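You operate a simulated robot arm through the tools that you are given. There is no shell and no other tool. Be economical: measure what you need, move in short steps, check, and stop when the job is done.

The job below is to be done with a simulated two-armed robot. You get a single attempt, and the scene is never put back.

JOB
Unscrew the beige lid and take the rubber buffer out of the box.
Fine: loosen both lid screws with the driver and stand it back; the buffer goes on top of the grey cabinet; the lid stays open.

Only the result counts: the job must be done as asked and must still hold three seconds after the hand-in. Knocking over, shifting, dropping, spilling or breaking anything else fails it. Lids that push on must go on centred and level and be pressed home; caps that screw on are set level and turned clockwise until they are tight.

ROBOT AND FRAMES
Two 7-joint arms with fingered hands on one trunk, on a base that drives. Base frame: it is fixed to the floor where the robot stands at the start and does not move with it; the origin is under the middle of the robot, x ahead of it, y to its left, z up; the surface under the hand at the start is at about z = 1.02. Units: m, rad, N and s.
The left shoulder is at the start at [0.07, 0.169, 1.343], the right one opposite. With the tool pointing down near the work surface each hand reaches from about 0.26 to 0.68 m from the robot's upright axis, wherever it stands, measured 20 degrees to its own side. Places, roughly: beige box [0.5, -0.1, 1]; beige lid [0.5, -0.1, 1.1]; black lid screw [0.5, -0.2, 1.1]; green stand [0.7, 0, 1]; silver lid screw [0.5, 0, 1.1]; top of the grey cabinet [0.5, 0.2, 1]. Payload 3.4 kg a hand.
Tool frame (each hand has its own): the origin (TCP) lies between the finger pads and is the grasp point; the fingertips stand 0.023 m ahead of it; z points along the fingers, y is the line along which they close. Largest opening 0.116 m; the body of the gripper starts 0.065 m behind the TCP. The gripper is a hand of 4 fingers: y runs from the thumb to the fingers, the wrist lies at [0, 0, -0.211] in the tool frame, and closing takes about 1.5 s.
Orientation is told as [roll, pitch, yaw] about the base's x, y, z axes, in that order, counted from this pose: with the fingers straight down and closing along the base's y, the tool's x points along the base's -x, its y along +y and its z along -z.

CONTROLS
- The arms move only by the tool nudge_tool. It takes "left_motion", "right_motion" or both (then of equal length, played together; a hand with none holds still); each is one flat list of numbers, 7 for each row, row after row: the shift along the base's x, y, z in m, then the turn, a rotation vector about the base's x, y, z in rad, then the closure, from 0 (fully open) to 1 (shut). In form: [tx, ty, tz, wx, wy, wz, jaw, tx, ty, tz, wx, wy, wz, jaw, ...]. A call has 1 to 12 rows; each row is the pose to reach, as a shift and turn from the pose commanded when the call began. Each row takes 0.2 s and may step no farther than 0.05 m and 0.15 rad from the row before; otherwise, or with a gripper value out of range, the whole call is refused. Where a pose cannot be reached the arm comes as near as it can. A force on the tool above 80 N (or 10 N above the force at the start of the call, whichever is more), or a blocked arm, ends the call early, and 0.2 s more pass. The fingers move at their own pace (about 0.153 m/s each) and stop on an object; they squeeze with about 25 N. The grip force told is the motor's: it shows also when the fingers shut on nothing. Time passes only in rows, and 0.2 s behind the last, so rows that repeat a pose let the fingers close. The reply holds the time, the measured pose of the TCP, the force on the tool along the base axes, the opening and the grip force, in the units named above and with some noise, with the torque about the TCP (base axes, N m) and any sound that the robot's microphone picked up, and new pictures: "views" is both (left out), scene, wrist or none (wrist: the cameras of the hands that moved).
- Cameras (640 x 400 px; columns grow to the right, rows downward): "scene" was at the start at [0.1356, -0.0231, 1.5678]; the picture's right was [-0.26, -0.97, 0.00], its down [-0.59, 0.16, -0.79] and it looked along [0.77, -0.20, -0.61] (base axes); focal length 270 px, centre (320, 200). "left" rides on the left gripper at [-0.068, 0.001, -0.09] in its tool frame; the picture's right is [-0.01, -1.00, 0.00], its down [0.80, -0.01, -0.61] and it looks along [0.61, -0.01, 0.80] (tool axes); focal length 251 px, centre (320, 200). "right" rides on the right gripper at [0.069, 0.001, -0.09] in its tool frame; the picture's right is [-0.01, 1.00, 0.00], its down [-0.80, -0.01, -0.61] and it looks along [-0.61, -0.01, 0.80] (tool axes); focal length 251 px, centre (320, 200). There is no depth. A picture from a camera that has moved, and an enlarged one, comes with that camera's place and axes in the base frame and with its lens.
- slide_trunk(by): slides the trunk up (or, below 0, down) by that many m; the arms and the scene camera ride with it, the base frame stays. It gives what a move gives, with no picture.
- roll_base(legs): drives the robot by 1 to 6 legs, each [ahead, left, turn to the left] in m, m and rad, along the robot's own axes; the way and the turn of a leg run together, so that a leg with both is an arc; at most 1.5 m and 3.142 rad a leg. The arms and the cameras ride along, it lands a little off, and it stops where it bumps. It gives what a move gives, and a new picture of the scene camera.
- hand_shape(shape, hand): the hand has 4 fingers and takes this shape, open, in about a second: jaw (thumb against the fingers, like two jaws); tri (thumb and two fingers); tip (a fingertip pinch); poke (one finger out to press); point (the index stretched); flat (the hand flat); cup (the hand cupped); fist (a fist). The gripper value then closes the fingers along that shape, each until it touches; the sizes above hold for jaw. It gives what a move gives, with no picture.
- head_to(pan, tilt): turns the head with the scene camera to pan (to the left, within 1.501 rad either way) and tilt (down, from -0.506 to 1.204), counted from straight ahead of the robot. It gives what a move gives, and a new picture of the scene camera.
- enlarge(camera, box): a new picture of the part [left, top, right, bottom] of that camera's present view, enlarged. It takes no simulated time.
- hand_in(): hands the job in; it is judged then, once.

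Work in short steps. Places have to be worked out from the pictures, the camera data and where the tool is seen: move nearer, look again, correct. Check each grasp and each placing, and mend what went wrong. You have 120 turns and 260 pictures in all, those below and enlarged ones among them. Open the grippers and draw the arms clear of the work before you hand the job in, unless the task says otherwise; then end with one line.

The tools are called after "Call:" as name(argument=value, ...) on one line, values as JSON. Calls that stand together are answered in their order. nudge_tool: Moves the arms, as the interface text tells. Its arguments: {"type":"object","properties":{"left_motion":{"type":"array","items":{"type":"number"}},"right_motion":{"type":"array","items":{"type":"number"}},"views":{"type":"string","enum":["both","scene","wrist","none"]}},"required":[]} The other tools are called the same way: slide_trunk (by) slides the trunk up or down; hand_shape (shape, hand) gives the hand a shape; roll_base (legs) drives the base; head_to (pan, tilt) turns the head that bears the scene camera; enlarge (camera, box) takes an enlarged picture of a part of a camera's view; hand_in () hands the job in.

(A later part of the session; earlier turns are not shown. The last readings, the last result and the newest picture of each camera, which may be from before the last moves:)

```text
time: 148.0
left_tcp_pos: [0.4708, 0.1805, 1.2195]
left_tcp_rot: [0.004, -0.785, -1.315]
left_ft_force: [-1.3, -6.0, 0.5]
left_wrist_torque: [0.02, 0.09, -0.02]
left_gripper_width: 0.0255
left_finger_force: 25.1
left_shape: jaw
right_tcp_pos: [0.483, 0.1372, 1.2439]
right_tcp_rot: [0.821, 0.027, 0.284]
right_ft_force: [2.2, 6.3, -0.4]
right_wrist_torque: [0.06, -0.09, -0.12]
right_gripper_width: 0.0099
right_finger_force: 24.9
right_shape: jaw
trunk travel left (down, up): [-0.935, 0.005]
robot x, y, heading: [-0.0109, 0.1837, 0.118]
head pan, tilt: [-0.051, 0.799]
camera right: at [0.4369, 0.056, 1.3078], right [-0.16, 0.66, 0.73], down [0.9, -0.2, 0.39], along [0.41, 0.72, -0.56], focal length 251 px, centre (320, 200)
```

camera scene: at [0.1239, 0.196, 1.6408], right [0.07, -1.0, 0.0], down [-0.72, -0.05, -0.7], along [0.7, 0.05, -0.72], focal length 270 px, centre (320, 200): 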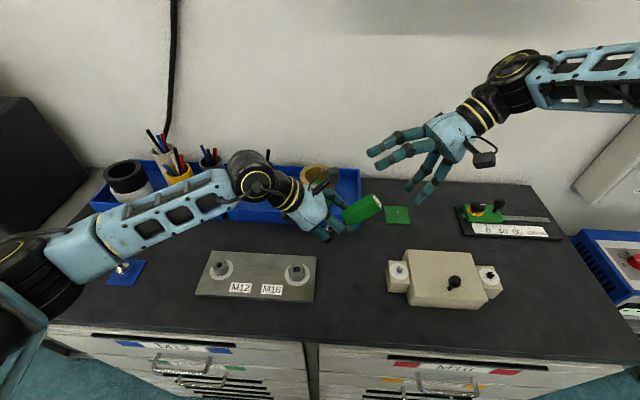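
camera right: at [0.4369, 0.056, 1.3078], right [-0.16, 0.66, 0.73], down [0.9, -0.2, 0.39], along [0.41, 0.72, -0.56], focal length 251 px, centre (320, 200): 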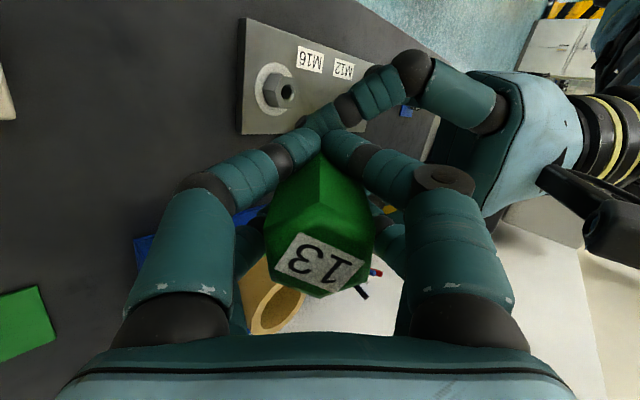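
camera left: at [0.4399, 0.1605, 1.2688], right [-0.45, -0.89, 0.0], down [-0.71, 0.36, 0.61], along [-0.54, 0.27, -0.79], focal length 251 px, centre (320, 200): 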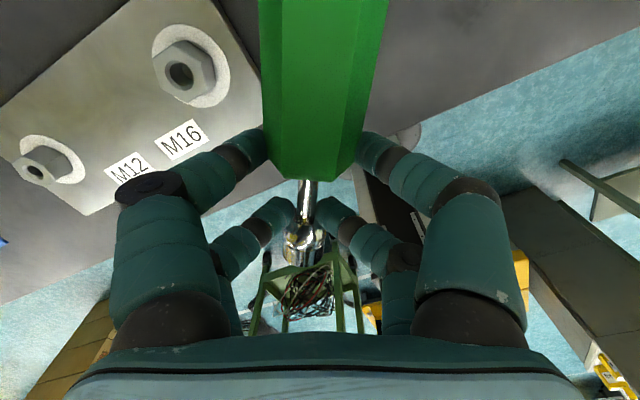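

Right grip holds at 25 N. Now the left hand opens and withdraws straight back along its own axis.

Call:
nudge_tool(left_motion=[0, 0, 0, 0, 0, 0, 0.6, 0, 0, 0, 0, 0, 0, 0.2, 0, 0, 0, 0, 0, 0, 0, 0, 0, 0, 0, 0, 0, 0, -0.005, 0.02, 0.021, 0, 0, 0, 0, -0.011, 0.041, 0.042, 0, 0, 0, 0, -0.018, 0.068, 0.071, 0, 0, 0, 0, -0.027, 0.1, 0.1, 0, 0, 0, 0, -0.04, 0.13, 0.12, 0, 0, 0, 0], views="both")

Call:
enlarge(camera="scene", box=[280, 140, 440, 260])

```text
time: 150.0
left_tcp_pos: [0.4279, 0.3132, 1.3385]
left_tcp_rot: [0.004, -0.784, -1.313]
left_ft_force: [0.0, 0.2, -0.7]
left_wrist_torque: [0.0, 0.01, -0.02]
left_gripper_width: 0.1157
left_finger_force: 0.1
left_shape: jaw
right_tcp_pos: [0.4804, 0.1394, 1.2446]
right_tcp_rot: [0.817, 0.026, 0.285]
right_ft_force: [-0.5, 0.3, 0.2]
right_wrist_torque: [-0.02, -0.03, 0.0]
right_gripper_width: 0.0099
right_finger_force: 25.0
right_shape: jaw
trunk travel left (down, up): [-0.935, 0.005]
robot x, y, heading: [-0.0084, 0.1846, 0.118]
head pan, tilt: [-0.051, 0.799]
camera scene: at [0.1223, 0.1979, 1.641], right [0.07, -1.0, 0.0], down [-0.71, -0.05, -0.7], along [0.7, 0.05, -0.72], focal length 270 px, centre (320, 200)
camera left: at [0.4254, 0.3266, 1.4517], right [-0.97, -0.26, 0.0], down [-0.26, 0.96, -0.13], along [0.03, -0.13, -0.99], focal length 251 px, centre (320, 200)
```

scene: 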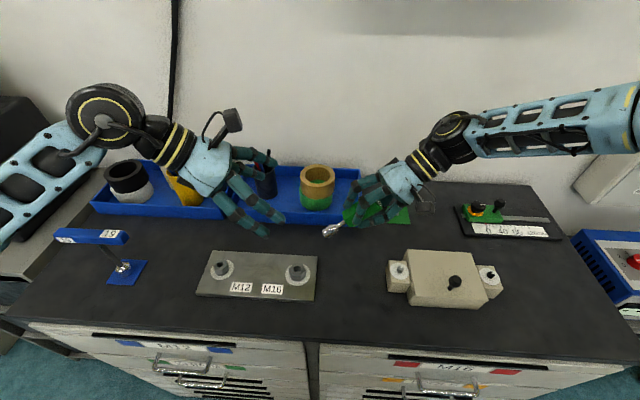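
left: 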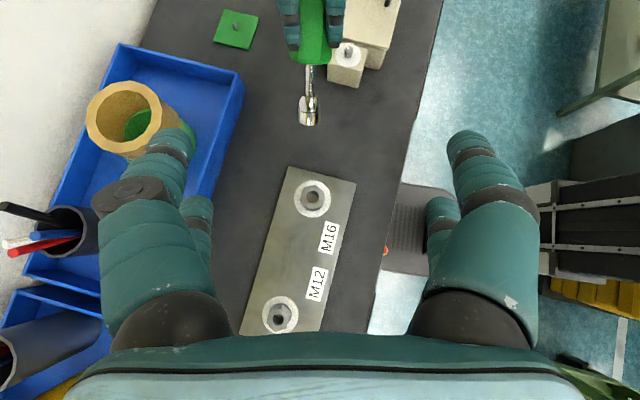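

```text
3.33 times, centred on (360, 200) of scene
camera zoom: at [0.1223, 0.1979, 1.641], right [0.07, -1.0, 0.0], down [-0.71, -0.05, -0.7], along [0.7, 0.05, -0.72], focal length 898 px, centre (187, 200)
```

zoom: 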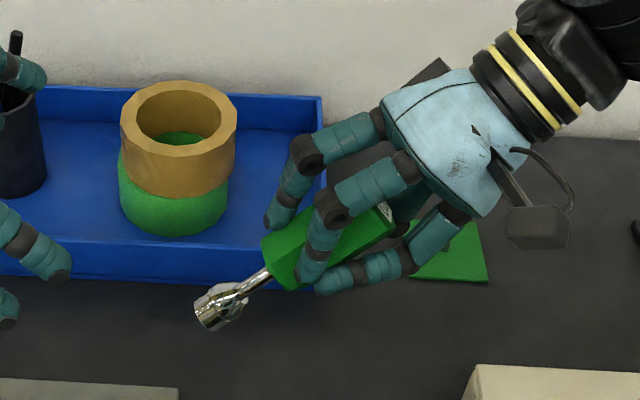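

The handover worked: the driver is now axis-aligned in the right hand. I bring the right hand upright and higher, the left back out of the way.

Call:
nudge_tool(left_motion=[-0.015, 0.02, 0.01, 0, 0, 0, 0, -0.03, 0.04, 0.02, 0, 0, 0, 0, -0.05, 0.07, 0.03, 0, 0, 0, 0, -0.07, 0.1, 0.04, 0, 0, 0, 0, -0.09, 0.13, 0.05, 0, 0, 0, 0, -0.1, 0.15, 0.06, 0, 0, 0, 0, -0.1, 0.15, 0.06, 0, 0, 0, 0], right_motion=[0.003, -0.018, 0.015, -0.126, -0.034, 0, 1, 0.006, -0.036, 0.03, -0.253, -0.068, 0, 1, 0.01, -0.055, 0.045, -0.379, -0.101, 0, 1, 0.013, -0.073, 0.06, -0.505, -0.135, 0, 1, 0.016, -0.092, 0.075, -0.632, -0.169, 0, 1, 0.02, -0.11, 0.085, -0.758, -0.203, 0, 1, 0.02, -0.11, 0.085, -0.758, -0.203, 0, 1], views="none")

Call:
roll_base(legs=[[0, 0, 0.5], [0.045, 0, 0]])

Call:
head_to(pan=-0.75, tilt=0.75)

```text
time: 151.6
left_tcp_pos: [0.333, 0.4601, 1.4001]
left_tcp_rot: [0.002, -0.784, -1.315]
left_ft_force: [-0.9, 0.4, 1.0]
left_wrist_torque: [-0.01, 0.02, -0.02]
left_gripper_width: 0.1159
left_finger_force: 0.1
left_shape: jaw
right_tcp_pos: [0.5022, 0.0281, 1.3282]
right_tcp_rot: [0.036, 0.035, 0.258]
right_ft_force: [-0.1, 0.0, -1.7]
right_wrist_torque: [0.0, -0.02, 0.0]
right_gripper_width: 0.0091
right_finger_force: 24.7
right_shape: jaw
trunk travel left (down, up): [-0.935, 0.005]
robot x, y, heading: [-0.0093, 0.1892, 0.117]
head pan, tilt: [-0.051, 0.799]
```

```text
time: 154.0
left_tcp_pos: [0.1841, 0.6104, 1.4032]
left_tcp_rot: [0.016, -0.786, -0.823]
left_ft_force: [-0.8, -0.7, -0.3]
left_wrist_torque: [0.06, -0.05, 0.01]
left_gripper_width: 0.1158
left_finger_force: 0.1
left_shape: jaw
right_tcp_pos: [0.5418, 0.3122, 1.3342]
right_tcp_rot: [0.035, 0.025, 0.762]
right_ft_force: [-1.2, -0.3, -1.3]
right_wrist_torque: [0.08, -0.08, 0.01]
right_gripper_width: 0.0091
right_finger_force: 25.1
right_shape: jaw
trunk travel left (down, up): [-0.935, 0.005]
robot x, y, heading: [0.0305, 0.2122, 0.615]
head pan, tilt: [-0.051, 0.799]
camera scene: at [0.1284, 0.2754, 1.642], right [0.54, -0.84, 0.0], down [-0.6, -0.38, -0.7], along [0.59, 0.38, -0.71], focal length 270 px, centre (320, 200)
```

scene: 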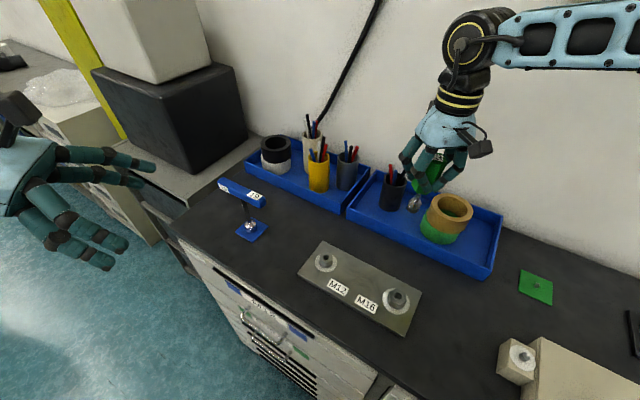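

```text
time: 155.0
left_tcp_pos: [0.1969, 0.619, 1.3983]
left_tcp_rot: [-0.001, -0.784, -0.811]
left_ft_force: [-0.2, -1.2, -0.1]
left_wrist_torque: [-0.02, 0.02, -0.01]
left_gripper_width: 0.1161
left_finger_force: 0.2
left_shape: jaw
right_tcp_pos: [0.5523, 0.3207, 1.3281]
right_tcp_rot: [0.037, 0.038, 0.759]
right_ft_force: [-0.6, 0.6, -1.3]
right_wrist_torque: [0.0, 0.0, 0.02]
right_gripper_width: 0.0095
right_finger_force: 25.4
right_shape: jaw
trunk travel left (down, up): [-0.935, 0.005]
robot x, y, heading: [0.0299, 0.2133, 0.614]
head pan, tilt: [-0.75, 0.75]
camera scene: at [0.1559, 0.2313, 1.6446], right [-0.13, -0.99, 0.0], down [-0.68, 0.09, -0.73], along [0.72, -0.1, -0.68], focal length 270 px, centre (320, 200)
```

scene: 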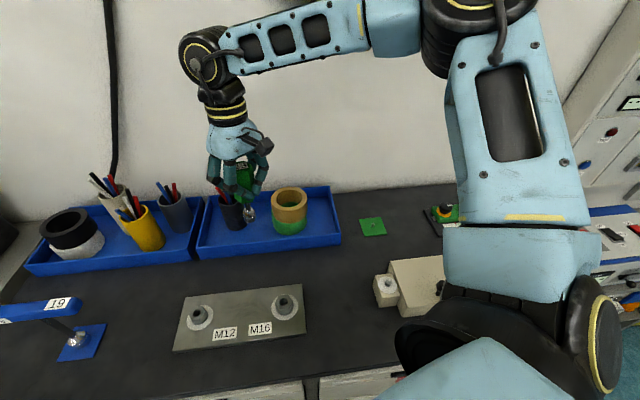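

Now to the peg: I carry the driver above [0.676, 0.002], removing the small tilt, ending with the tip around z 1.095.

Call:
nudge_tool(right_motion=[0.015, -0.04, 0, 0, -0.01, 0, 1, 0.03, -0.08, 0, 0, -0.02, 0, 1, 0.046, -0.12, 0, 0, -0.03, 0, 1, 0.062, -0.16, 0, 0, -0.04, 0, 1, 0.078, -0.2, 0, 0, -0.053, 0, 1, 0.094, -0.24, 0, 0, -0.053, 0, 1, 0.11, -0.28, -0.02, 0, -0.053, 0, 1, 0.124, -0.319, -0.05, 0, -0.053, 0, 1, 0.124, -0.319, -0.09, 0, -0.053, 0, 1, 0.124, -0.319, -0.125, 0, -0.053, 0, 1, 0.124, -0.319, -0.125, 0, -0.053, 0, 1], views="none")

Call:
enlarge(camera="scene", box=[330, 150, 430, 250])

Call:
enlarge(camera="right", box=[200, 0, 440, 320])

```text
refused: row 8 steps farther than a row can; nothing moved
```

```text
4.00 times, centred on (380, 200) of scene
camera zoom: at [0.1559, 0.2313, 1.6446], right [-0.13, -0.99, 0.0], down [-0.68, 0.09, -0.73], along [0.72, -0.1, -0.68], focal length 1078 px, centre (80, 200)
```

zoom: 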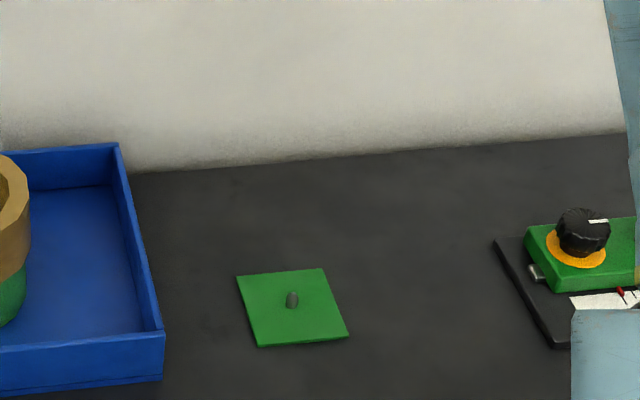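

```text
1.25 times, centred on (320, 160) of right
camera zoom: at [0.508, 0.2736, 1.4204], right [-0.68, 0.73, 0.04], down [0.61, 0.54, 0.58], along [0.4, 0.41, -0.82], focal length 314 px, centre (320, 250)
```

zoom: 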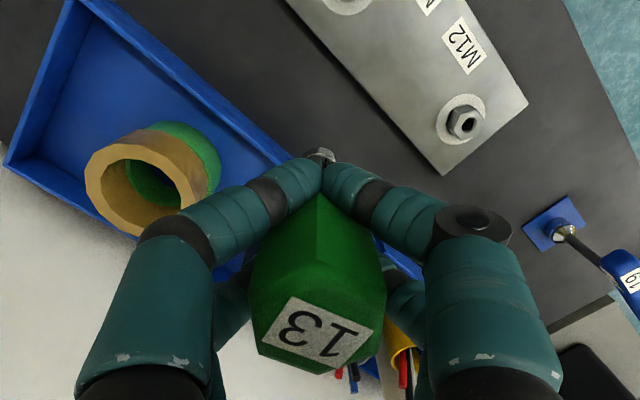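

A row was too long; I resend with shorter steps.

Call:
nudge_tool(right_motion=[0.016, -0.04, 0, 0, -0.01, 0, 1, 0.032, -0.08, 0, 0, -0.02, 0, 1, 0.048, -0.12, 0, 0, -0.03, 0, 1, 0.064, -0.16, 0, 0, -0.04, 0, 1, 0.08, -0.2, 0, 0, -0.053, 0, 1, 0.096, -0.24, 0, 0, -0.053, 0, 1, 0.11, -0.28, -0.01, 0, -0.053, 0, 1, 0.124, -0.319, -0.025, 0, -0.053, 0, 1, 0.124, -0.319, -0.06, 0, -0.053, 0, 1, 0.124, -0.319, -0.095, 0, -0.053, 0, 1, 0.124, -0.319, -0.125, 0, -0.053, 0, 1], views="none")

Call:
enlarge(camera="scene", box=[330, 150, 430, 250])

Call:
enlarge(camera="right", box=[220, 20, 420, 160])

```text
time: 157.4
left_tcp_pos: [0.1948, 0.6145, 1.4005]
left_tcp_rot: [0.004, -0.784, -0.813]
left_ft_force: [0.8, 0.5, 0.1]
left_wrist_torque: [0.02, 0.02, 0.0]
left_gripper_width: 0.1159
left_finger_force: 0.1
left_shape: jaw
right_tcp_pos: [0.6749, 0.0005, 1.2019]
right_tcp_rot: [-0.001, -0.004, 0.759]
right_ft_force: [-0.8, -0.5, -1.7]
right_wrist_torque: [0.0, 0.02, 0.0]
right_gripper_width: 0.0089
right_finger_force: 24.7
right_shape: jaw
trunk travel left (down, up): [-0.935, 0.005]
robot x, y, heading: [0.026, 0.2124, 0.618]
head pan, tilt: [-0.75, 0.75]
```

```text
4.00 times, centred on (380, 200) of scene
camera zoom: at [0.1544, 0.2279, 1.6448], right [-0.13, -0.99, 0.0], down [-0.68, 0.09, -0.73], along [0.72, -0.1, -0.68], focal length 1078 px, centre (80, 200)
```

zoom: 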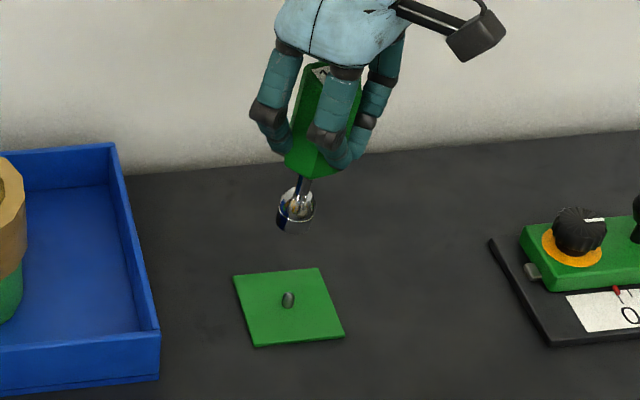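

```text
2.86 times, centred on (320, 90) of right
camera zoom: at [0.6254, -0.0477, 1.292], right [-0.68, 0.73, 0.0], down [0.58, 0.54, 0.61], along [0.45, 0.42, -0.79], focal length 718 px, centre (320, 514)
```

zoom: 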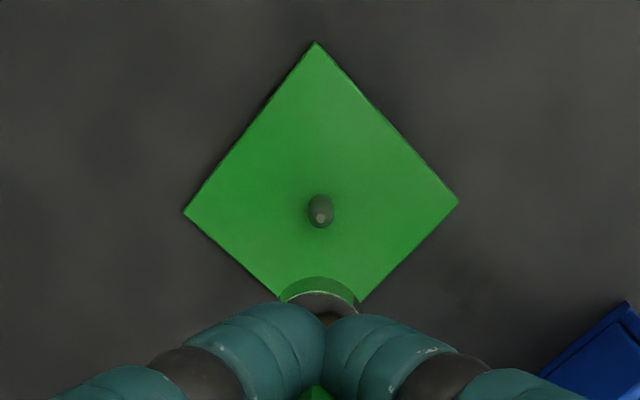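

The driver leans ~6° (tip toward +x,+y). I rotate the hand to right it and lower to just above the peg.

Call:
nudge_tool(right_motion=[0, -0.0005, -0.01, -0.062, 0.09, 0, 1, -0.0005, -0.001, -0.025, -0.062, 0.09, 0, 1, -0.0005, -0.001, -0.037, -0.062, 0.09, 0, 1, -0.0005, -0.001, -0.037, -0.062, 0.09, 0, 1], views="none")

Call:
enlarge(camera="scene", box=[330, 150, 430, 250])

Call:
enlarge(camera="right", box=[220, 20, 420, 160])

```text
time: 158.4
left_tcp_pos: [0.1937, 0.6162, 1.4003]
left_tcp_rot: [0.003, -0.786, -0.815]
left_ft_force: [-0.1, 0.0, 0.4]
left_wrist_torque: [-0.01, -0.02, 0.0]
left_gripper_width: 0.1163
left_finger_force: 0.1
left_shape: jaw
right_tcp_pos: [0.6747, -0.0011, 1.1668]
right_tcp_rot: [0.017, 0.106, 0.762]
right_ft_force: [1.1, -1.1, -1.4]
right_wrist_torque: [0.03, -0.02, 0.0]
right_gripper_width: 0.0088
right_finger_force: 24.8
right_shape: jaw
trunk travel left (down, up): [-0.935, 0.005]
robot x, y, heading: [0.0304, 0.2101, 0.62]
head pan, tilt: [-0.75, 0.75]
```

```text
4.00 times, centred on (380, 200) of scene
camera zoom: at [0.1534, 0.2296, 1.6448], right [-0.13, -0.99, 0.0], down [-0.68, 0.09, -0.73], along [0.72, -0.1, -0.68], focal length 1078 px, centre (80, 200)
```

zoom: 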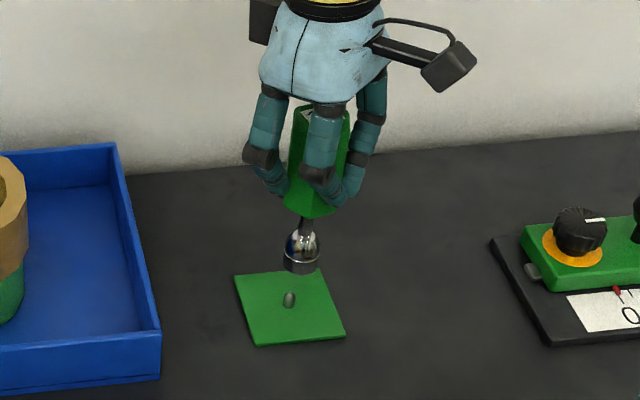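

```text
2.86 times, centred on (320, 90) of right
camera zoom: at [0.6337, -0.0423, 1.2639], right [-0.68, 0.73, 0.02], down [0.63, 0.58, 0.52], along [0.37, 0.36, -0.85], focal length 718 px, centre (320, 514)
```

zoom: 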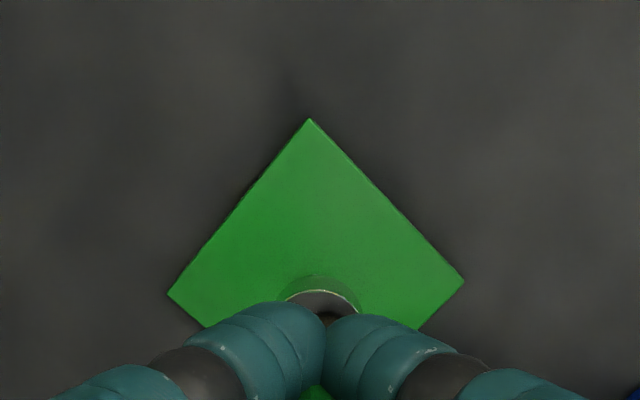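

Wrist view shows the socket over the plate's centre, and the scene view matches the pattern of the earlier successful placing. I lower over the peg.

Call:
nudge_tool(right_motion=[0, 0, -0.01, 0, 0, 0, 1, 0, 0, -0.02, 0, 0, 0, 1, 0, 0, -0.03, 0, 0, 0, 1, 0, 0, -0.038, 0, 0, 0, 1, 0, 0, -0.041, 0, 0, 0, 1, 0, 0, -0.043, 0, 0, 0, 1, 0, 0, -0.045, 0, 0, 0, 1], views="none")

Call:
enlarge(camera="scene", box=[330, 150, 430, 250])

```text
time: 160.0
left_tcp_pos: [0.1933, 0.6157, 1.4002]
left_tcp_rot: [0.003, -0.786, -0.814]
left_ft_force: [0.1, 0.4, 0.6]
left_wrist_torque: [-0.02, 0.02, 0.03]
left_gripper_width: 0.1158
left_finger_force: 0.1
left_shape: jaw
right_tcp_pos: [0.6733, -0.0015, 1.1221]
right_tcp_rot: [0.018, 0.104, 0.76]
right_ft_force: [-0.4, 0.6, -0.9]
right_wrist_torque: [0.04, 0.01, 0.01]
right_gripper_width: 0.0086
right_finger_force: 25.6
right_shape: jaw
trunk travel left (down, up): [-0.935, 0.005]
robot x, y, heading: [0.0277, 0.211, 0.617]
head pan, tilt: [-0.75, 0.75]
```

```text
4.00 times, centred on (380, 200) of scene
camera zoom: at [0.1533, 0.2291, 1.6449], right [-0.13, -0.99, 0.0], down [-0.68, 0.09, -0.73], along [0.72, -0.1, -0.68], focal length 1078 px, centre (80, 200)
```

zoom: 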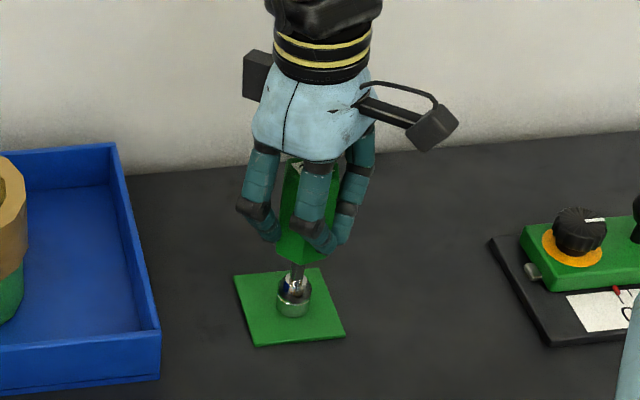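

On the peg without force. I lower in small steps to find the rest.

Call:
nudge_tool(right_motion=[0, 0, -0.002, 0, 0, 0, 1, 0, 0, -0.004, 0, 0, 0, 1], views="none")

```text
time: 160.6
left_tcp_pos: [0.1882, 0.6171, 1.4015]
left_tcp_rot: [0.008, -0.788, -0.815]
left_ft_force: [0.4, 1.1, 0.8]
left_wrist_torque: [0.03, -0.03, -0.01]
left_gripper_width: 0.1159
left_finger_force: 0.0
left_shape: jaw
right_tcp_pos: [0.6715, -0.0, 1.1216]
right_tcp_rot: [0.01, 0.102, 0.761]
right_ft_force: [0.4, -1.9, 18.2]
right_wrist_torque: [-0.04, -0.26, -0.01]
right_gripper_width: 0.0088
right_finger_force: 24.5
right_shape: jaw
trunk travel left (down, up): [-0.935, 0.005]
robot x, y, heading: [0.0298, 0.2108, 0.616]
head pan, tilt: [-0.75, 0.75]
```

Resting, 18 N. I ease up 3 mm and open the fingers.

Call:
nudge_tool(right_motion=[0, 0, 0.0015, 0, 0, 0, 1, 0, 0, 0.003, 0, 0, 0, 1, 0, 0, 0.003, 0, 0, 0, 0.85, 0, 0, 0.003, 0, 0, 0, 0.7, 0, 0, 0.003, 0, 0, 0, 0.5, 0, 0, 0.003, 0, 0, 0, 0.3, 0, 0, 0.003, 0, 0, 0, 0, 0, 0, 0.003, 0, 0, 0, 0], views="wrist")

Call:
enlarge(camera="scene", box=[330, 150, 430, 250])

```text
time: 162.4
left_tcp_pos: [0.193, 0.6167, 1.3997]
left_tcp_rot: [0.004, -0.783, -0.813]
left_ft_force: [-0.3, 0.1, 0.3]
left_wrist_torque: [0.01, 0.02, -0.02]
left_gripper_width: 0.1159
left_finger_force: 0.0
left_shape: jaw
right_tcp_pos: [0.6737, -0.0007, 1.1214]
right_tcp_rot: [0.015, 0.104, 0.76]
right_ft_force: [0.6, 0.2, -0.2]
right_wrist_torque: [0.01, 0.03, -0.01]
right_gripper_width: 0.1158
right_finger_force: 0.0
right_shape: jaw
trunk travel left (down, up): [-0.935, 0.005]
robot x, y, heading: [0.0296, 0.2144, 0.616]
head pan, tilt: [-0.75, 0.75]
camera right: at [0.6323, -0.0428, 1.2181], right [-0.68, 0.73, 0.02], down [0.63, 0.58, 0.52], along [0.37, 0.36, -0.85], focal length 251 px, centre (320, 200)
```

right: 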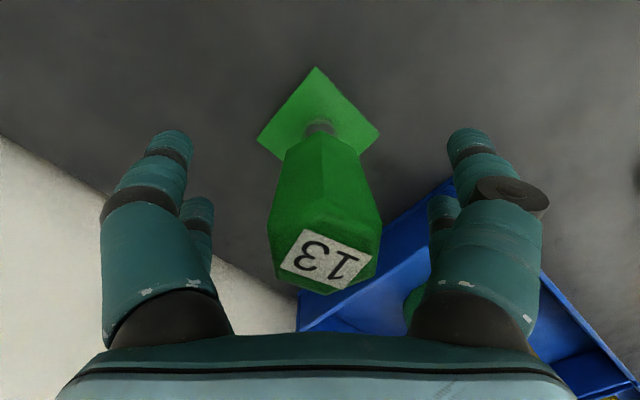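

```text
4.00 times, centred on (380, 200) of scene
camera zoom: at [0.1531, 0.229, 1.6449], right [-0.13, -0.99, 0.0], down [-0.68, 0.09, -0.73], along [0.72, -0.1, -0.68], focal length 1078 px, centre (80, 200)
```

zoom: 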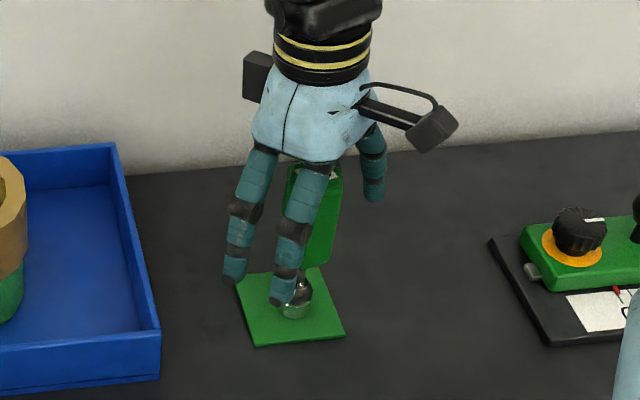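

The driver stands on its peg. I lift the hand straight up and verify before any base move.

Call:
nudge_tool(right_motion=[0, 0, 0.03, 0, 0, 0, 0, 0, 0, 0.07, 0, 0, 0, 0, 0, 0, 0.11, 0, 0, 0, 0, 0, 0, 0.15, 0.02, -0.05, -0.1, 0, -0.03, -0.02, 0.17, 0.062, -0.09, -0.24, 0, -0.06, -0.04, 0.17, 0.062, -0.09, -0.38, 0], views="scene")

```text
refused: row 5 steps farther than a row can; nothing moved
```

Call:
nudge_tool(right_motion=[0, 0, 0.03, 0, 0, 0, 0, 0, 0, 0.07, 0, 0, 0, 0, 0, 0, 0.11, 0, 0, 0, 0, 0, 0, 0.15, 0.02, -0.04, -0.08, 0, -0.03, -0.02, 0.17, 0.04, -0.07, -0.18, 0, -0.06, -0.04, 0.17, 0.062, -0.09, -0.3, 0], views="scene")

```text
time: 163.8
left_tcp_pos: [0.1906, 0.6148, 1.4005]
left_tcp_rot: [0.007, -0.786, -0.814]
left_ft_force: [1.0, -0.1, -1.6]
left_wrist_torque: [0.01, -0.01, 0.0]
left_gripper_width: 0.1157
left_finger_force: 0.0
left_shape: jaw
right_tcp_pos: [0.6115, -0.0445, 1.2924]
right_tcp_rot: [0.017, -0.006, 0.463]
right_ft_force: [-0.6, 0.0, 0.1]
right_wrist_torque: [0.0, -0.02, -0.03]
right_gripper_width: 0.1158
right_finger_force: 0.1
right_shape: jaw
trunk travel left (down, up): [-0.935, 0.005]
robot x, y, heading: [0.0263, 0.2155, 0.616]
head pan, tilt: [-0.75, 0.75]
camera scene: at [0.1495, 0.2271, 1.6452], right [-0.13, -0.99, 0.0], down [-0.67, 0.09, -0.73], along [0.73, -0.1, -0.68], focal length 270 px, centre (320, 200)
```

scene: 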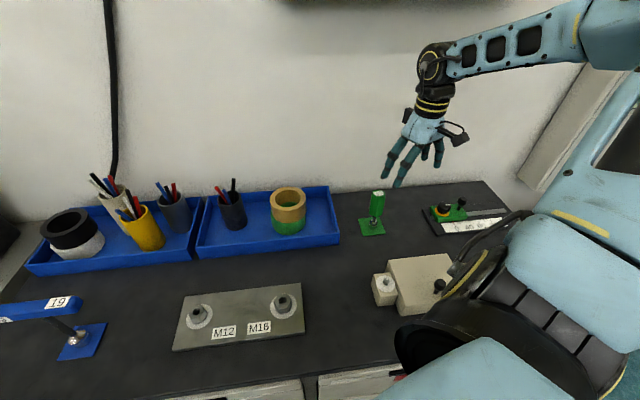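

The driver stands upright on the stand. Next the lid: back the base off and bring the right hand above the knob.

Call:
roll_base(legs=[[-0.13, 0, 0]])

Call:
nudge_tool(right_motion=[-0.02, 0.01, 0, 0, 0, -0.1, 0, -0.04, 0.02, -0.02, 0, 0, -0.2, 0, -0.06, 0.03, -0.04, 0, 0, -0.3, 0, -0.08, 0.04, -0.06, 0, 0, -0.4, 0, -0.089, 0.051, -0.08, 0, 0, -0.46, 0.2, -0.089, 0.051, -0.1, 0, 0, -0.46, 0.4, -0.089, 0.051, -0.1, 0, 0, -0.46, 0.4], views="both")

```text
time: 165.1
left_tcp_pos: [0.0905, 0.5432, 1.3989]
left_tcp_rot: [0.003, -0.785, -0.808]
left_ft_force: [0.0, 1.2, 0.2]
left_wrist_torque: [0.0, -0.01, 0.01]
left_gripper_width: 0.1157
left_finger_force: 0.0
left_shape: jaw
right_tcp_pos: [0.5145, -0.1148, 1.2901]
right_tcp_rot: [0.015, -0.001, 0.463]
right_ft_force: [0.2, -0.5, 0.2]
right_wrist_torque: [0.0, 0.0, 0.02]
right_gripper_width: 0.1159
right_finger_force: 0.1
right_shape: jaw
trunk travel left (down, up): [-0.935, 0.005]
robot x, y, heading: [-0.0757, 0.1374, 0.618]
head pan, tilt: [-0.75, 0.75]
camera scene: at [0.0518, 0.1569, 1.6445], right [-0.13, -0.99, 0.0], down [-0.68, 0.09, -0.73], along [0.72, -0.1, -0.68], focal length 270 px, centre (320, 200)
```

scene: 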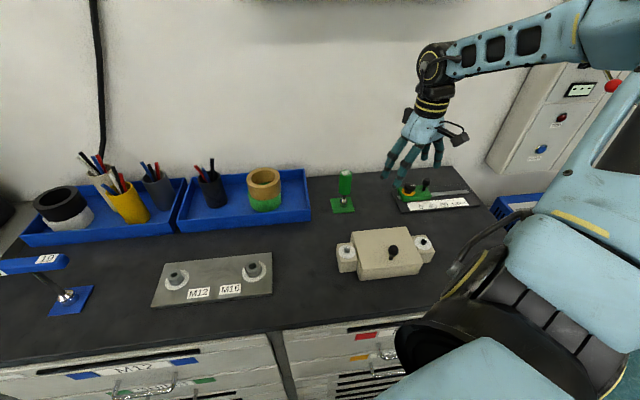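

```text
time: 166.7
left_tcp_pos: [0.0881, 0.5412, 1.4004]
left_tcp_rot: [0.007, -0.785, -0.813]
left_ft_force: [0.0, 0.4, 0.3]
left_wrist_torque: [0.02, 0.01, -0.03]
left_gripper_width: 0.1163
left_finger_force: 0.1
left_shape: jaw
right_tcp_pos: [0.42, -0.0665, 1.1901]
right_tcp_rot: [0.016, -0.005, 0.002]
right_ft_force: [0.1, -0.9, -0.4]
right_wrist_torque: [-0.03, 0.02, 0.02]
right_gripper_width: 0.0704
right_finger_force: 0.0
right_shape: jaw
trunk travel left (down, up): [-0.935, 0.005]
robot x, y, heading: [-0.077, 0.1377, 0.619]
head pan, tilt: [-0.75, 0.75]
camera scene: at [0.0472, 0.1534, 1.6449], right [-0.13, -0.99, 0.0], down [-0.68, 0.09, -0.73], along [0.73, -0.1, -0.68], focal length 270 px, centre (320, 200)
camera right: at [0.3521, -0.0682, 1.2795], right [0.01, 1.0, 0.02], down [0.79, -0.02, 0.61], along [0.61, 0.01, -0.79], focal length 251 px, centre (320, 200)
```

scene: 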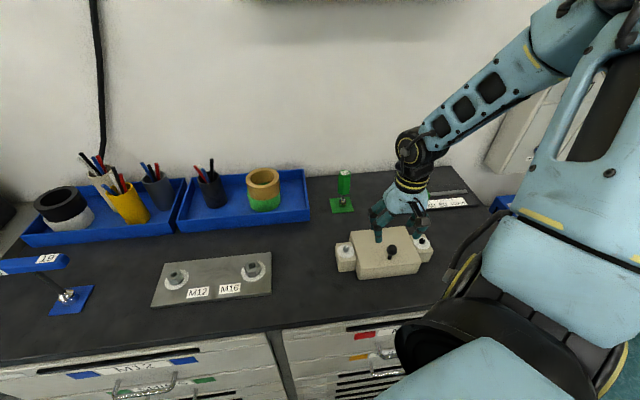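
right: 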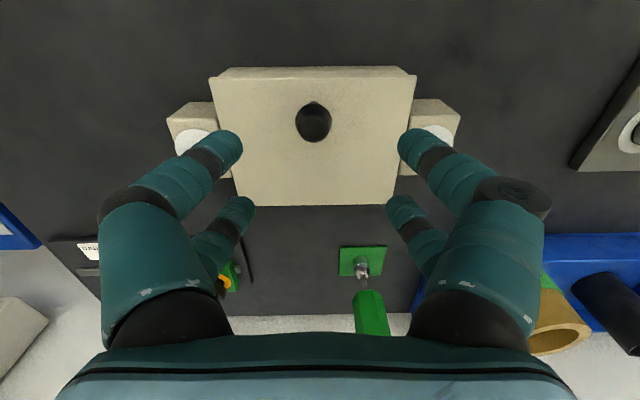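

Knob is at about [0.4115, -0.070]. I centre on it, descend, grip it, and lift it a first 20° along the supposed hinge arc.

Call:
nudge_tool(right_motion=[-0.0085, -0.0035, -0.03, 0, 0, 0, 0.4, -0.0085, -0.0035, -0.06, 0, 0, 0, 0.4, -0.0085, -0.0035, -0.074, 0, 0, 0, 0.4, -0.0085, -0.0035, -0.074, 0, 0, 0, 0.7, -0.0085, -0.0035, -0.074, 0, 0, 0, 1, -0.0085, -0.0035, -0.074, 0, 0, 0, 1, -0.0085, -0.0035, -0.074, 0, 0, 0, 1, -0.0085, -0.0035, -0.074, 0, 0, 0, 1, -0.005, -0.0035, -0.066, 0, 0, 0, 1, 0, -0.0035, -0.056, 0, 0, 0, 1, 0.0095, -0.0035, -0.042, 0, 0, 0, 1], views="both")

Call:
enlarge(camera="scene", box=[310, 160, 470, 300])

```text
time: 169.1
left_tcp_pos: [0.0866, 0.5415, 1.4]
left_tcp_rot: [0.007, -0.786, -0.813]
left_ft_force: [-0.3, -0.1, -0.4]
left_wrist_torque: [0.02, 0.02, 0.0]
left_gripper_width: 0.1158
left_finger_force: 0.1
left_shape: jaw
right_tcp_pos: [0.43, -0.0704, 1.1486]
right_tcp_rot: [0.016, -0.006, 0.002]
right_ft_force: [-1.3, -0.2, 0.2]
right_wrist_torque: [0.0, 0.03, 0.04]
right_gripper_width: 0.0001
right_finger_force: 25.3
right_shape: jaw
trunk travel left (down, up): [-0.935, 0.005]
robot x, y, heading: [-0.0756, 0.1377, 0.618]
head pan, tilt: [-0.75, 0.75]
camera scene: at [0.0462, 0.1545, 1.645], right [-0.13, -0.99, 0.0], down [-0.68, 0.09, -0.73], along [0.73, -0.1, -0.68], focal length 270 px, centre (320, 200)
camera right: at [0.3618, -0.0712, 1.2385], right [0.01, 1.0, 0.02], down [0.79, -0.01, 0.61], along [0.61, 0.01, -0.79], focal length 251 px, centre (320, 200)
```

scene: 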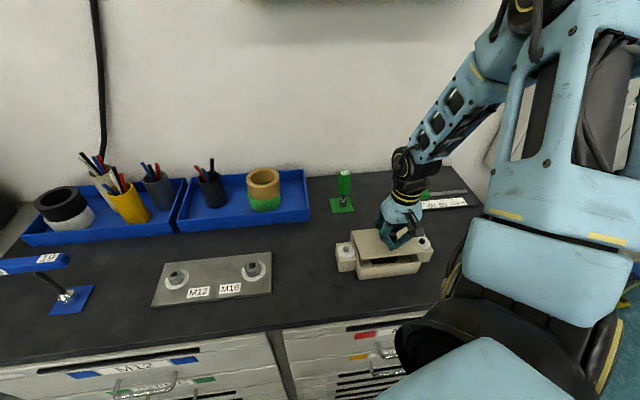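
right: 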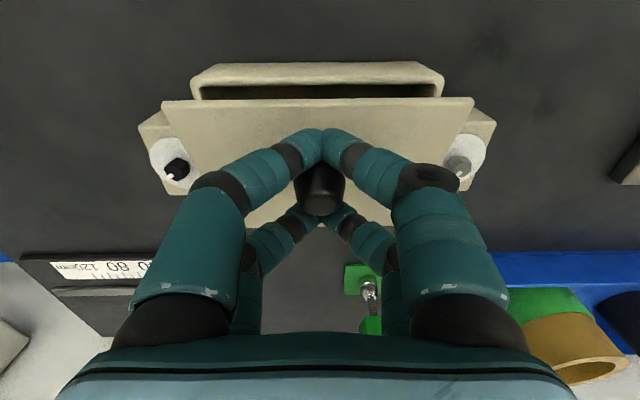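

```text
2.86 times, centred on (390, 230) of scene
camera zoom: at [0.0462, 0.1545, 1.645], right [-0.13, -0.99, 0.0], down [-0.68, 0.09, -0.73], along [0.73, -0.1, -0.68], focal length 770 px, centre (120, 114)
```

zoom: 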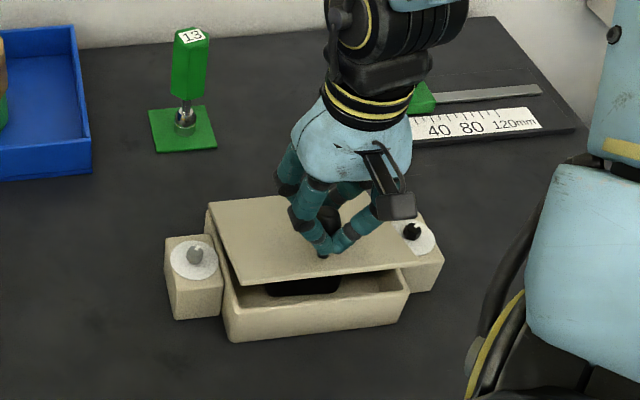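

The lid is hinged at the back and opens with the knob caged in the fingers. I continue along the arc to about 105°.

Call:
nudge_tool(right_motion=[0.01, 0, 0.0095, 0, 0, 0, 1, 0.02, 0, 0.0174, 0, 0, 0, 1, 0.032, 0, 0.0245, 0, 0, 0, 1, 0.0443, 0, 0.03, 0, 0, 0, 1, 0.0575, 0, 0.034, 0, 0, 0, 1, 0.071, 0, 0.036, 0, 0, 0, 1, 0.085, 0, 0.036, 0, 0, 0, 1, 0.0984, 0, 0.0347, 0, 0, 0, 1, 0.112, 0, 0.0315, 0, 0, 0, 1, 0.1245, 0, 0.0264, 0, 0, 0, 1, 0.1403, 0, 0.0172, 0, 0, 0, 1], views="both")

Call:
enlarge(camera="scene", box=[310, 140, 470, 290])

```text
time: 171.0
left_tcp_pos: [0.0706, 0.542, 1.4017]
left_tcp_rot: [0.015, -0.797, -0.822]
left_ft_force: [0.7, 0.0, 1.6]
left_wrist_torque: [0.03, 0.0, -0.03]
left_gripper_width: 0.116
left_finger_force: 0.1
left_shape: jaw
right_tcp_pos: [0.5228, -0.0681, 1.1984]
right_tcp_rot: [0.01, -0.03, 0.002]
right_ft_force: [-18.0, -12.2, 83.5]
right_wrist_torque: [-0.49, 2.52, 0.42]
right_gripper_width: 0.0
right_finger_force: 24.5
right_shape: jaw
trunk travel left (down, up): [-0.935, 0.005]
robot x, y, heading: [-0.0802, 0.1404, 0.614]
head pan, tilt: [-0.75, 0.75]
stopped in row 9 (right hand): the force on the tool passed its limit at 86 N (the readings are from after the stop); the commanded pose is now the measured one
camera scene: at [0.0268, 0.1562, 1.6472], right [-0.13, -0.99, 0.0], down [-0.67, 0.09, -0.74], along [0.73, -0.1, -0.67], focal length 270 px, centre (320, 200)
camera right: at [0.4507, -0.0697, 1.2868], right [0.01, 1.0, 0.01], down [0.78, -0.01, 0.63], along [0.63, 0.0, -0.78], focal length 251 px, centre (320, 200)
```

scene: 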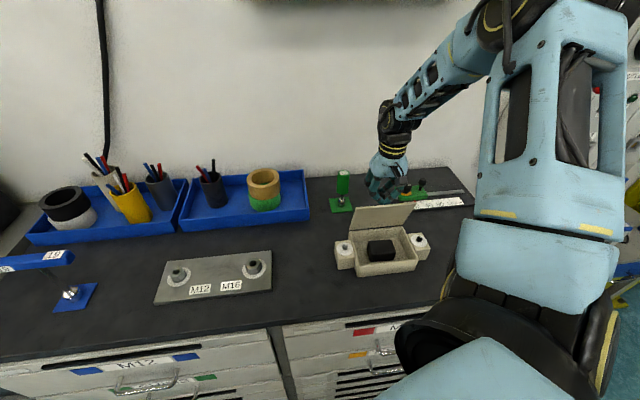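
right: 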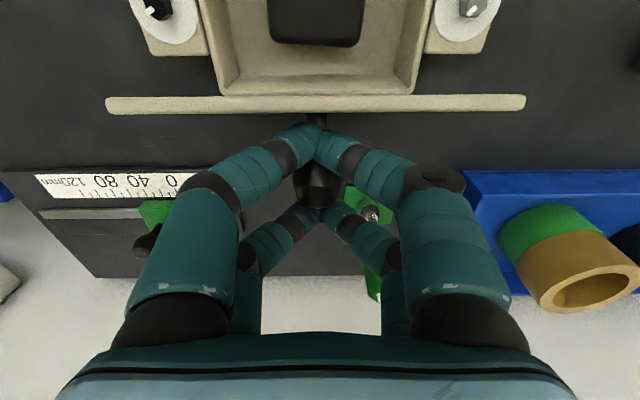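

```text
2.67 times, centred on (390, 215) of scene
camera zoom: at [0.0268, 0.1562, 1.6472], right [-0.13, -0.99, 0.0], down [-0.67, 0.09, -0.74], along [0.73, -0.1, -0.67], focal length 719 px, centre (133, 160)
```

zoom: 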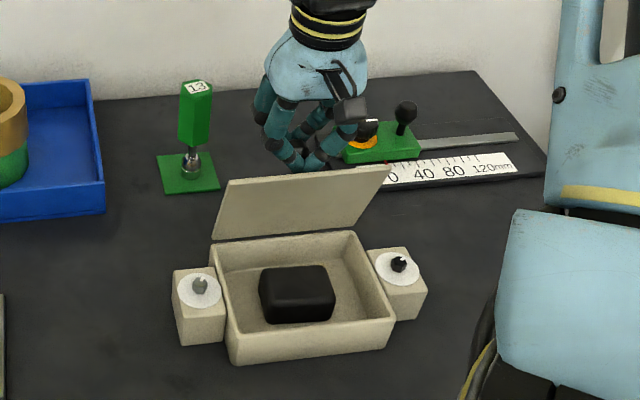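

The lid is at about 75° and the buffer (black block) is visible. My hinge estimate was a little off, hence the force; refitting gives hinge ≈ (x 0.5235, z 1.077). I continue on the corrected arc past vertical.

Call:
nudge_tool(right_motion=[0.008, 0, 0.001, 0, 0, 0, 1, 0.0197, 0, -0.0035, 0, 0, 0, 1, 0.03, 0, -0.006, 0, 0, 0, 1, 0.0397, 0, -0.0085, 0, 0, 0, 1, 0.047, 0, -0.012, 0, 0, 0, 1, 0.054, 0, -0.015, 0, 0, 0, 1, 0.064, 0, -0.021, 0, 0, 0, 1], views="both")

Call:
enlarge(camera="scene", box=[310, 140, 470, 290])

```text
time: 171.6
left_tcp_pos: [0.0805, 0.5415, 1.401]
left_tcp_rot: [0.013, -0.792, -0.819]
left_ft_force: [0.7, -0.1, 0.8]
left_wrist_torque: [-0.03, 0.03, 0.01]
left_gripper_width: 0.1158
left_finger_force: 0.0
left_shape: jaw
right_tcp_pos: [0.5541, -0.0694, 1.1987]
right_tcp_rot: [0.008, -0.049, 0.006]
right_ft_force: [13.5, -14.7, 93.1]
right_wrist_torque: [-0.47, 1.8, 0.33]
right_gripper_width: 0.0
right_finger_force: 24.3
right_shape: jaw
trunk travel left (down, up): [-0.935, 0.005]
robot x, y, heading: [-0.0763, 0.1402, 0.616]
head pan, tilt: [-0.75, 0.75]
stopped in row 2 (right hand): the force on the tool passed its limit at 99 N (the readings are from after the stop); the commanded pose is now the measured one
camera scene: at [0.0376, 0.1546, 1.646], right [-0.13, -0.99, 0.0], down [-0.67, 0.09, -0.74], along [0.73, -0.1, -0.68], focal length 270 px, centre (320, 200)
camera right: at [0.4807, -0.0703, 1.2854], right [0.0, 1.0, 0.01], down [0.76, -0.01, 0.64], along [0.64, 0.01, -0.76], focal length 251 px, centre (320, 200)
```

scene: 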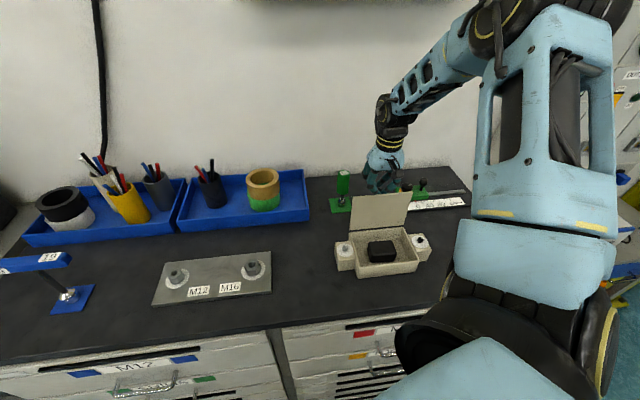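
right: 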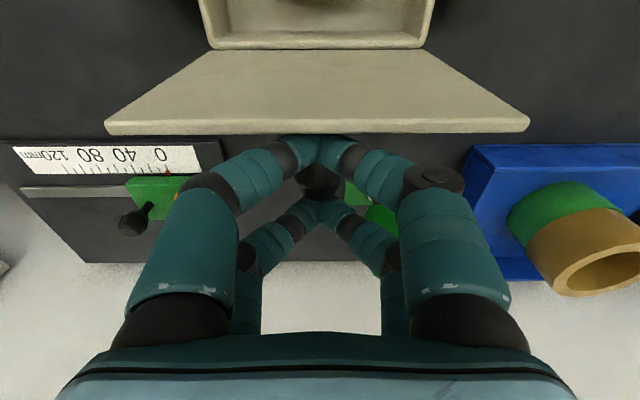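

```text
2.67 times, centred on (390, 215) of scene
camera zoom: at [0.0376, 0.1546, 1.646], right [-0.13, -0.99, 0.0], down [-0.67, 0.09, -0.74], along [0.73, -0.1, -0.68], focal length 719 px, centre (133, 160)
```

zoom: 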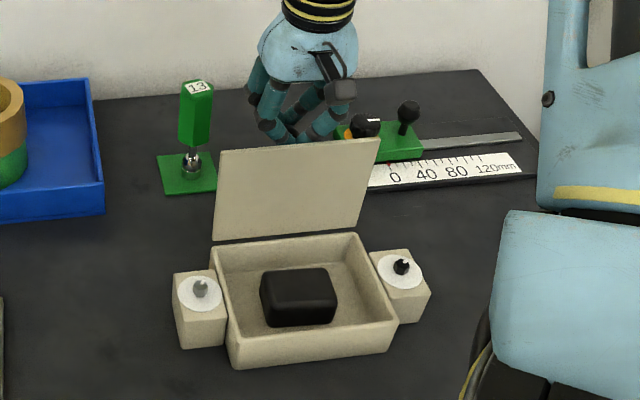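

The lid is now slightly past vertical. I relieve the vertical force by rising a little while pulling it further back.

Call:
nudge_tool(right_motion=[0.002, 0, 0.006, 0, 0, 0, 1, 0.01, 0, 0.008, 0, 0, 0, 1, 0.02, 0, 0.006, 0, 0, 0, 1, 0.028, 0, 0.003, 0, 0, 0, 1], views="wrist")

Call:
enlarge(camera="scene", box=[310, 140, 470, 290])

```text
time: 172.6
left_tcp_pos: [0.0858, 0.5406, 1.3998]
left_tcp_rot: [0.007, -0.787, -0.814]
left_ft_force: [-0.1, 0.1, 0.3]
left_wrist_torque: [-0.01, 0.0, 0.0]
left_gripper_width: 0.1159
left_finger_force: 0.1
left_shape: jaw
right_tcp_pos: [0.5806, -0.0695, 1.1902]
right_tcp_rot: [0.013, -0.024, 0.004]
right_ft_force: [12.4, -7.5, 34.6]
right_wrist_torque: [-0.19, 0.73, 0.12]
right_gripper_width: 0.0003
right_finger_force: 25.1
right_shape: jaw
trunk travel left (down, up): [-0.935, 0.005]
robot x, y, heading: [-0.0787, 0.1373, 0.621]
head pan, tilt: [-0.75, 0.75]
camera right: at [0.51, -0.071, 1.2803], right [0.0, 1.0, 0.01], down [0.78, -0.01, 0.63], along [0.63, 0.01, -0.78], focal length 251 px, centre (320, 200)
```

right: 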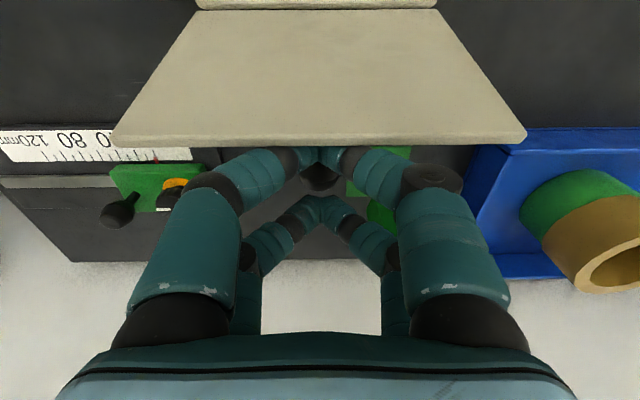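

```text
2.67 times, centred on (390, 215) of scene
camera zoom: at [0.0445, 0.1537, 1.645], right [-0.13, -0.99, 0.0], down [-0.67, 0.09, -0.73], along [0.73, -0.1, -0.68], focal length 719 px, centre (133, 160)
```

zoom: 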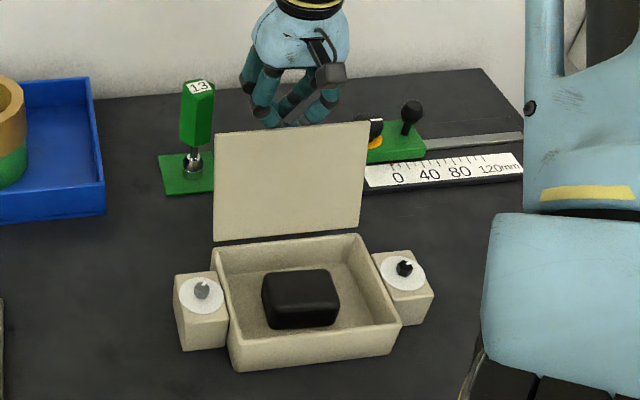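

The lid is at ~105°. I open the fingers, rise clear, and move back over the box above the buffer (≈ [0.457, -0.070]).

Call:
nudge_tool(right_motion=[0, 0, 0, 0, 0, 0, 0.6, 0, 0, 0, 0, 0, 0, 0.2, 0, 0, 0, 0, 0, 0, 0, 0, 0, 0.03, 0, 0, 0, 0, 0, 0, 0.07, 0, 0, 0, 0, 0, 0, 0.1, 0, 0, 0, 0, -0.04, 0, 0.1, 0, 0, 0, 0, -0.08, 0, 0.1, 0, 0, 0, 0, -0.123, 0, 0.09, 0, 0, 0, 0, -0.123, 0, 0.05, 0, 0, 0, 0], views="both")

```text
time: 174.8
left_tcp_pos: [0.0904, 0.5409, 1.3991]
left_tcp_rot: [0.003, -0.784, -0.811]
left_ft_force: [0.4, -0.6, -0.3]
left_wrist_torque: [-0.03, 0.04, 0.01]
left_gripper_width: 0.1157
left_finger_force: 0.1
left_shape: jaw
right_tcp_pos: [0.46, -0.0685, 1.2429]
right_tcp_rot: [0.011, -0.02, 0.002]
right_ft_force: [0.0, -0.2, 0.2]
right_wrist_torque: [0.01, -0.03, -0.02]
right_gripper_width: 0.1158
right_finger_force: 0.1
right_shape: jaw
trunk travel left (down, up): [-0.935, 0.005]
robot x, y, heading: [-0.0742, 0.138, 0.618]
head pan, tilt: [-0.75, 0.75]
camera scene: at [0.0504, 0.1542, 1.6446], right [-0.13, -0.99, 0.0], down [-0.68, 0.09, -0.73], along [0.72, -0.1, -0.68], focal length 270 px, centre (320, 200)
camera right: at [0.3908, -0.0697, 1.3313], right [0.01, 1.0, 0.01], down [0.78, -0.01, 0.62], along [0.62, 0.01, -0.78], focal length 251 px, centre (320, 200)
```

scene: 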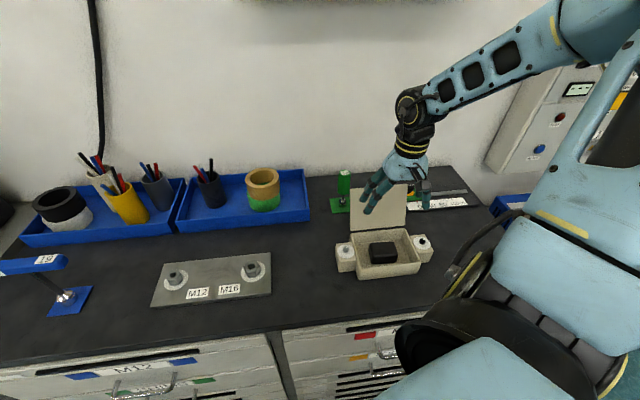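
right: 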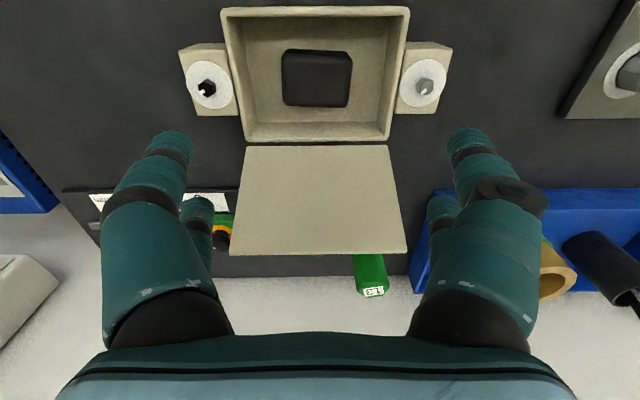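

The lid stays open. The buffer's centre is about [0.451, -0.070]; I descend around it and close.

Call:
nudge_tool(right_motion=[-0.009, -0.0015, -0.04, 0, 0, 0, 0, -0.009, -0.0015, -0.085, 0, 0, 0, 0, -0.009, -0.0015, -0.13, 0, 0, 0, 0, -0.009, -0.0015, -0.165, 0, 0, 0, 0, -0.009, -0.0015, -0.185, 0, 0, 0, 0, -0.009, -0.0015, -0.185, 0, 0, 0, 0.4, -0.009, -0.0015, -0.185, 0, 0, 0, 1, -0.009, -0.0015, -0.185, 0, 0, 0, 1, -0.009, -0.0015, -0.185, 0, 0, 0, 1, -0.009, -0.0015, -0.185, 0, 0, 0, 1], views="wrist")

```text
time: 175.8
left_tcp_pos: [0.0806, 0.5437, 1.4]
left_tcp_rot: [0.007, -0.794, -0.817]
left_ft_force: [-0.7, -0.3, -0.2]
left_wrist_torque: [-0.02, 0.01, -0.01]
left_gripper_width: 0.1159
left_finger_force: 0.0
left_shape: jaw
right_tcp_pos: [0.451, -0.0671, 1.0917]
right_tcp_rot: [0.008, -0.037, 0.01]
right_ft_force: [-3.4, -6.1, 15.9]
right_wrist_torque: [1.01, 0.44, 0.43]
right_gripper_width: 0.1158
right_finger_force: 0.0
right_shape: jaw
trunk travel left (down, up): [-0.935, 0.005]
robot x, y, heading: [-0.0797, 0.1397, 0.619]
head pan, tilt: [-0.75, 0.75]
stopped in row 5 (right hand): the force on the tool passed its limit at 138 N (the readings are from after the stop); the commanded pose is now the measured one
camera right: at [0.3783, -0.0686, 1.1784], right [0.0, 1.0, 0.01], down [0.77, 0.0, 0.64], along [0.64, 0.01, -0.77], focal length 251 px, centre (320, 200)
```

right: 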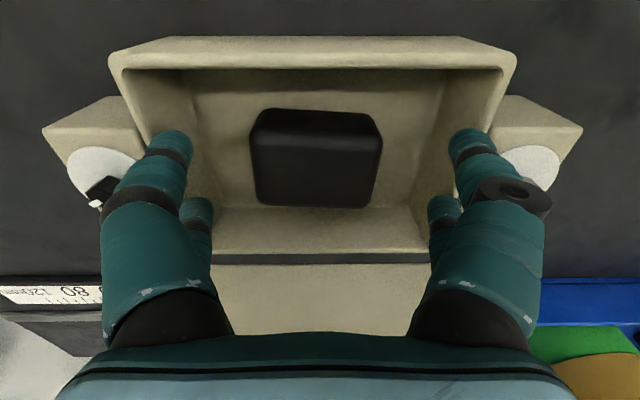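

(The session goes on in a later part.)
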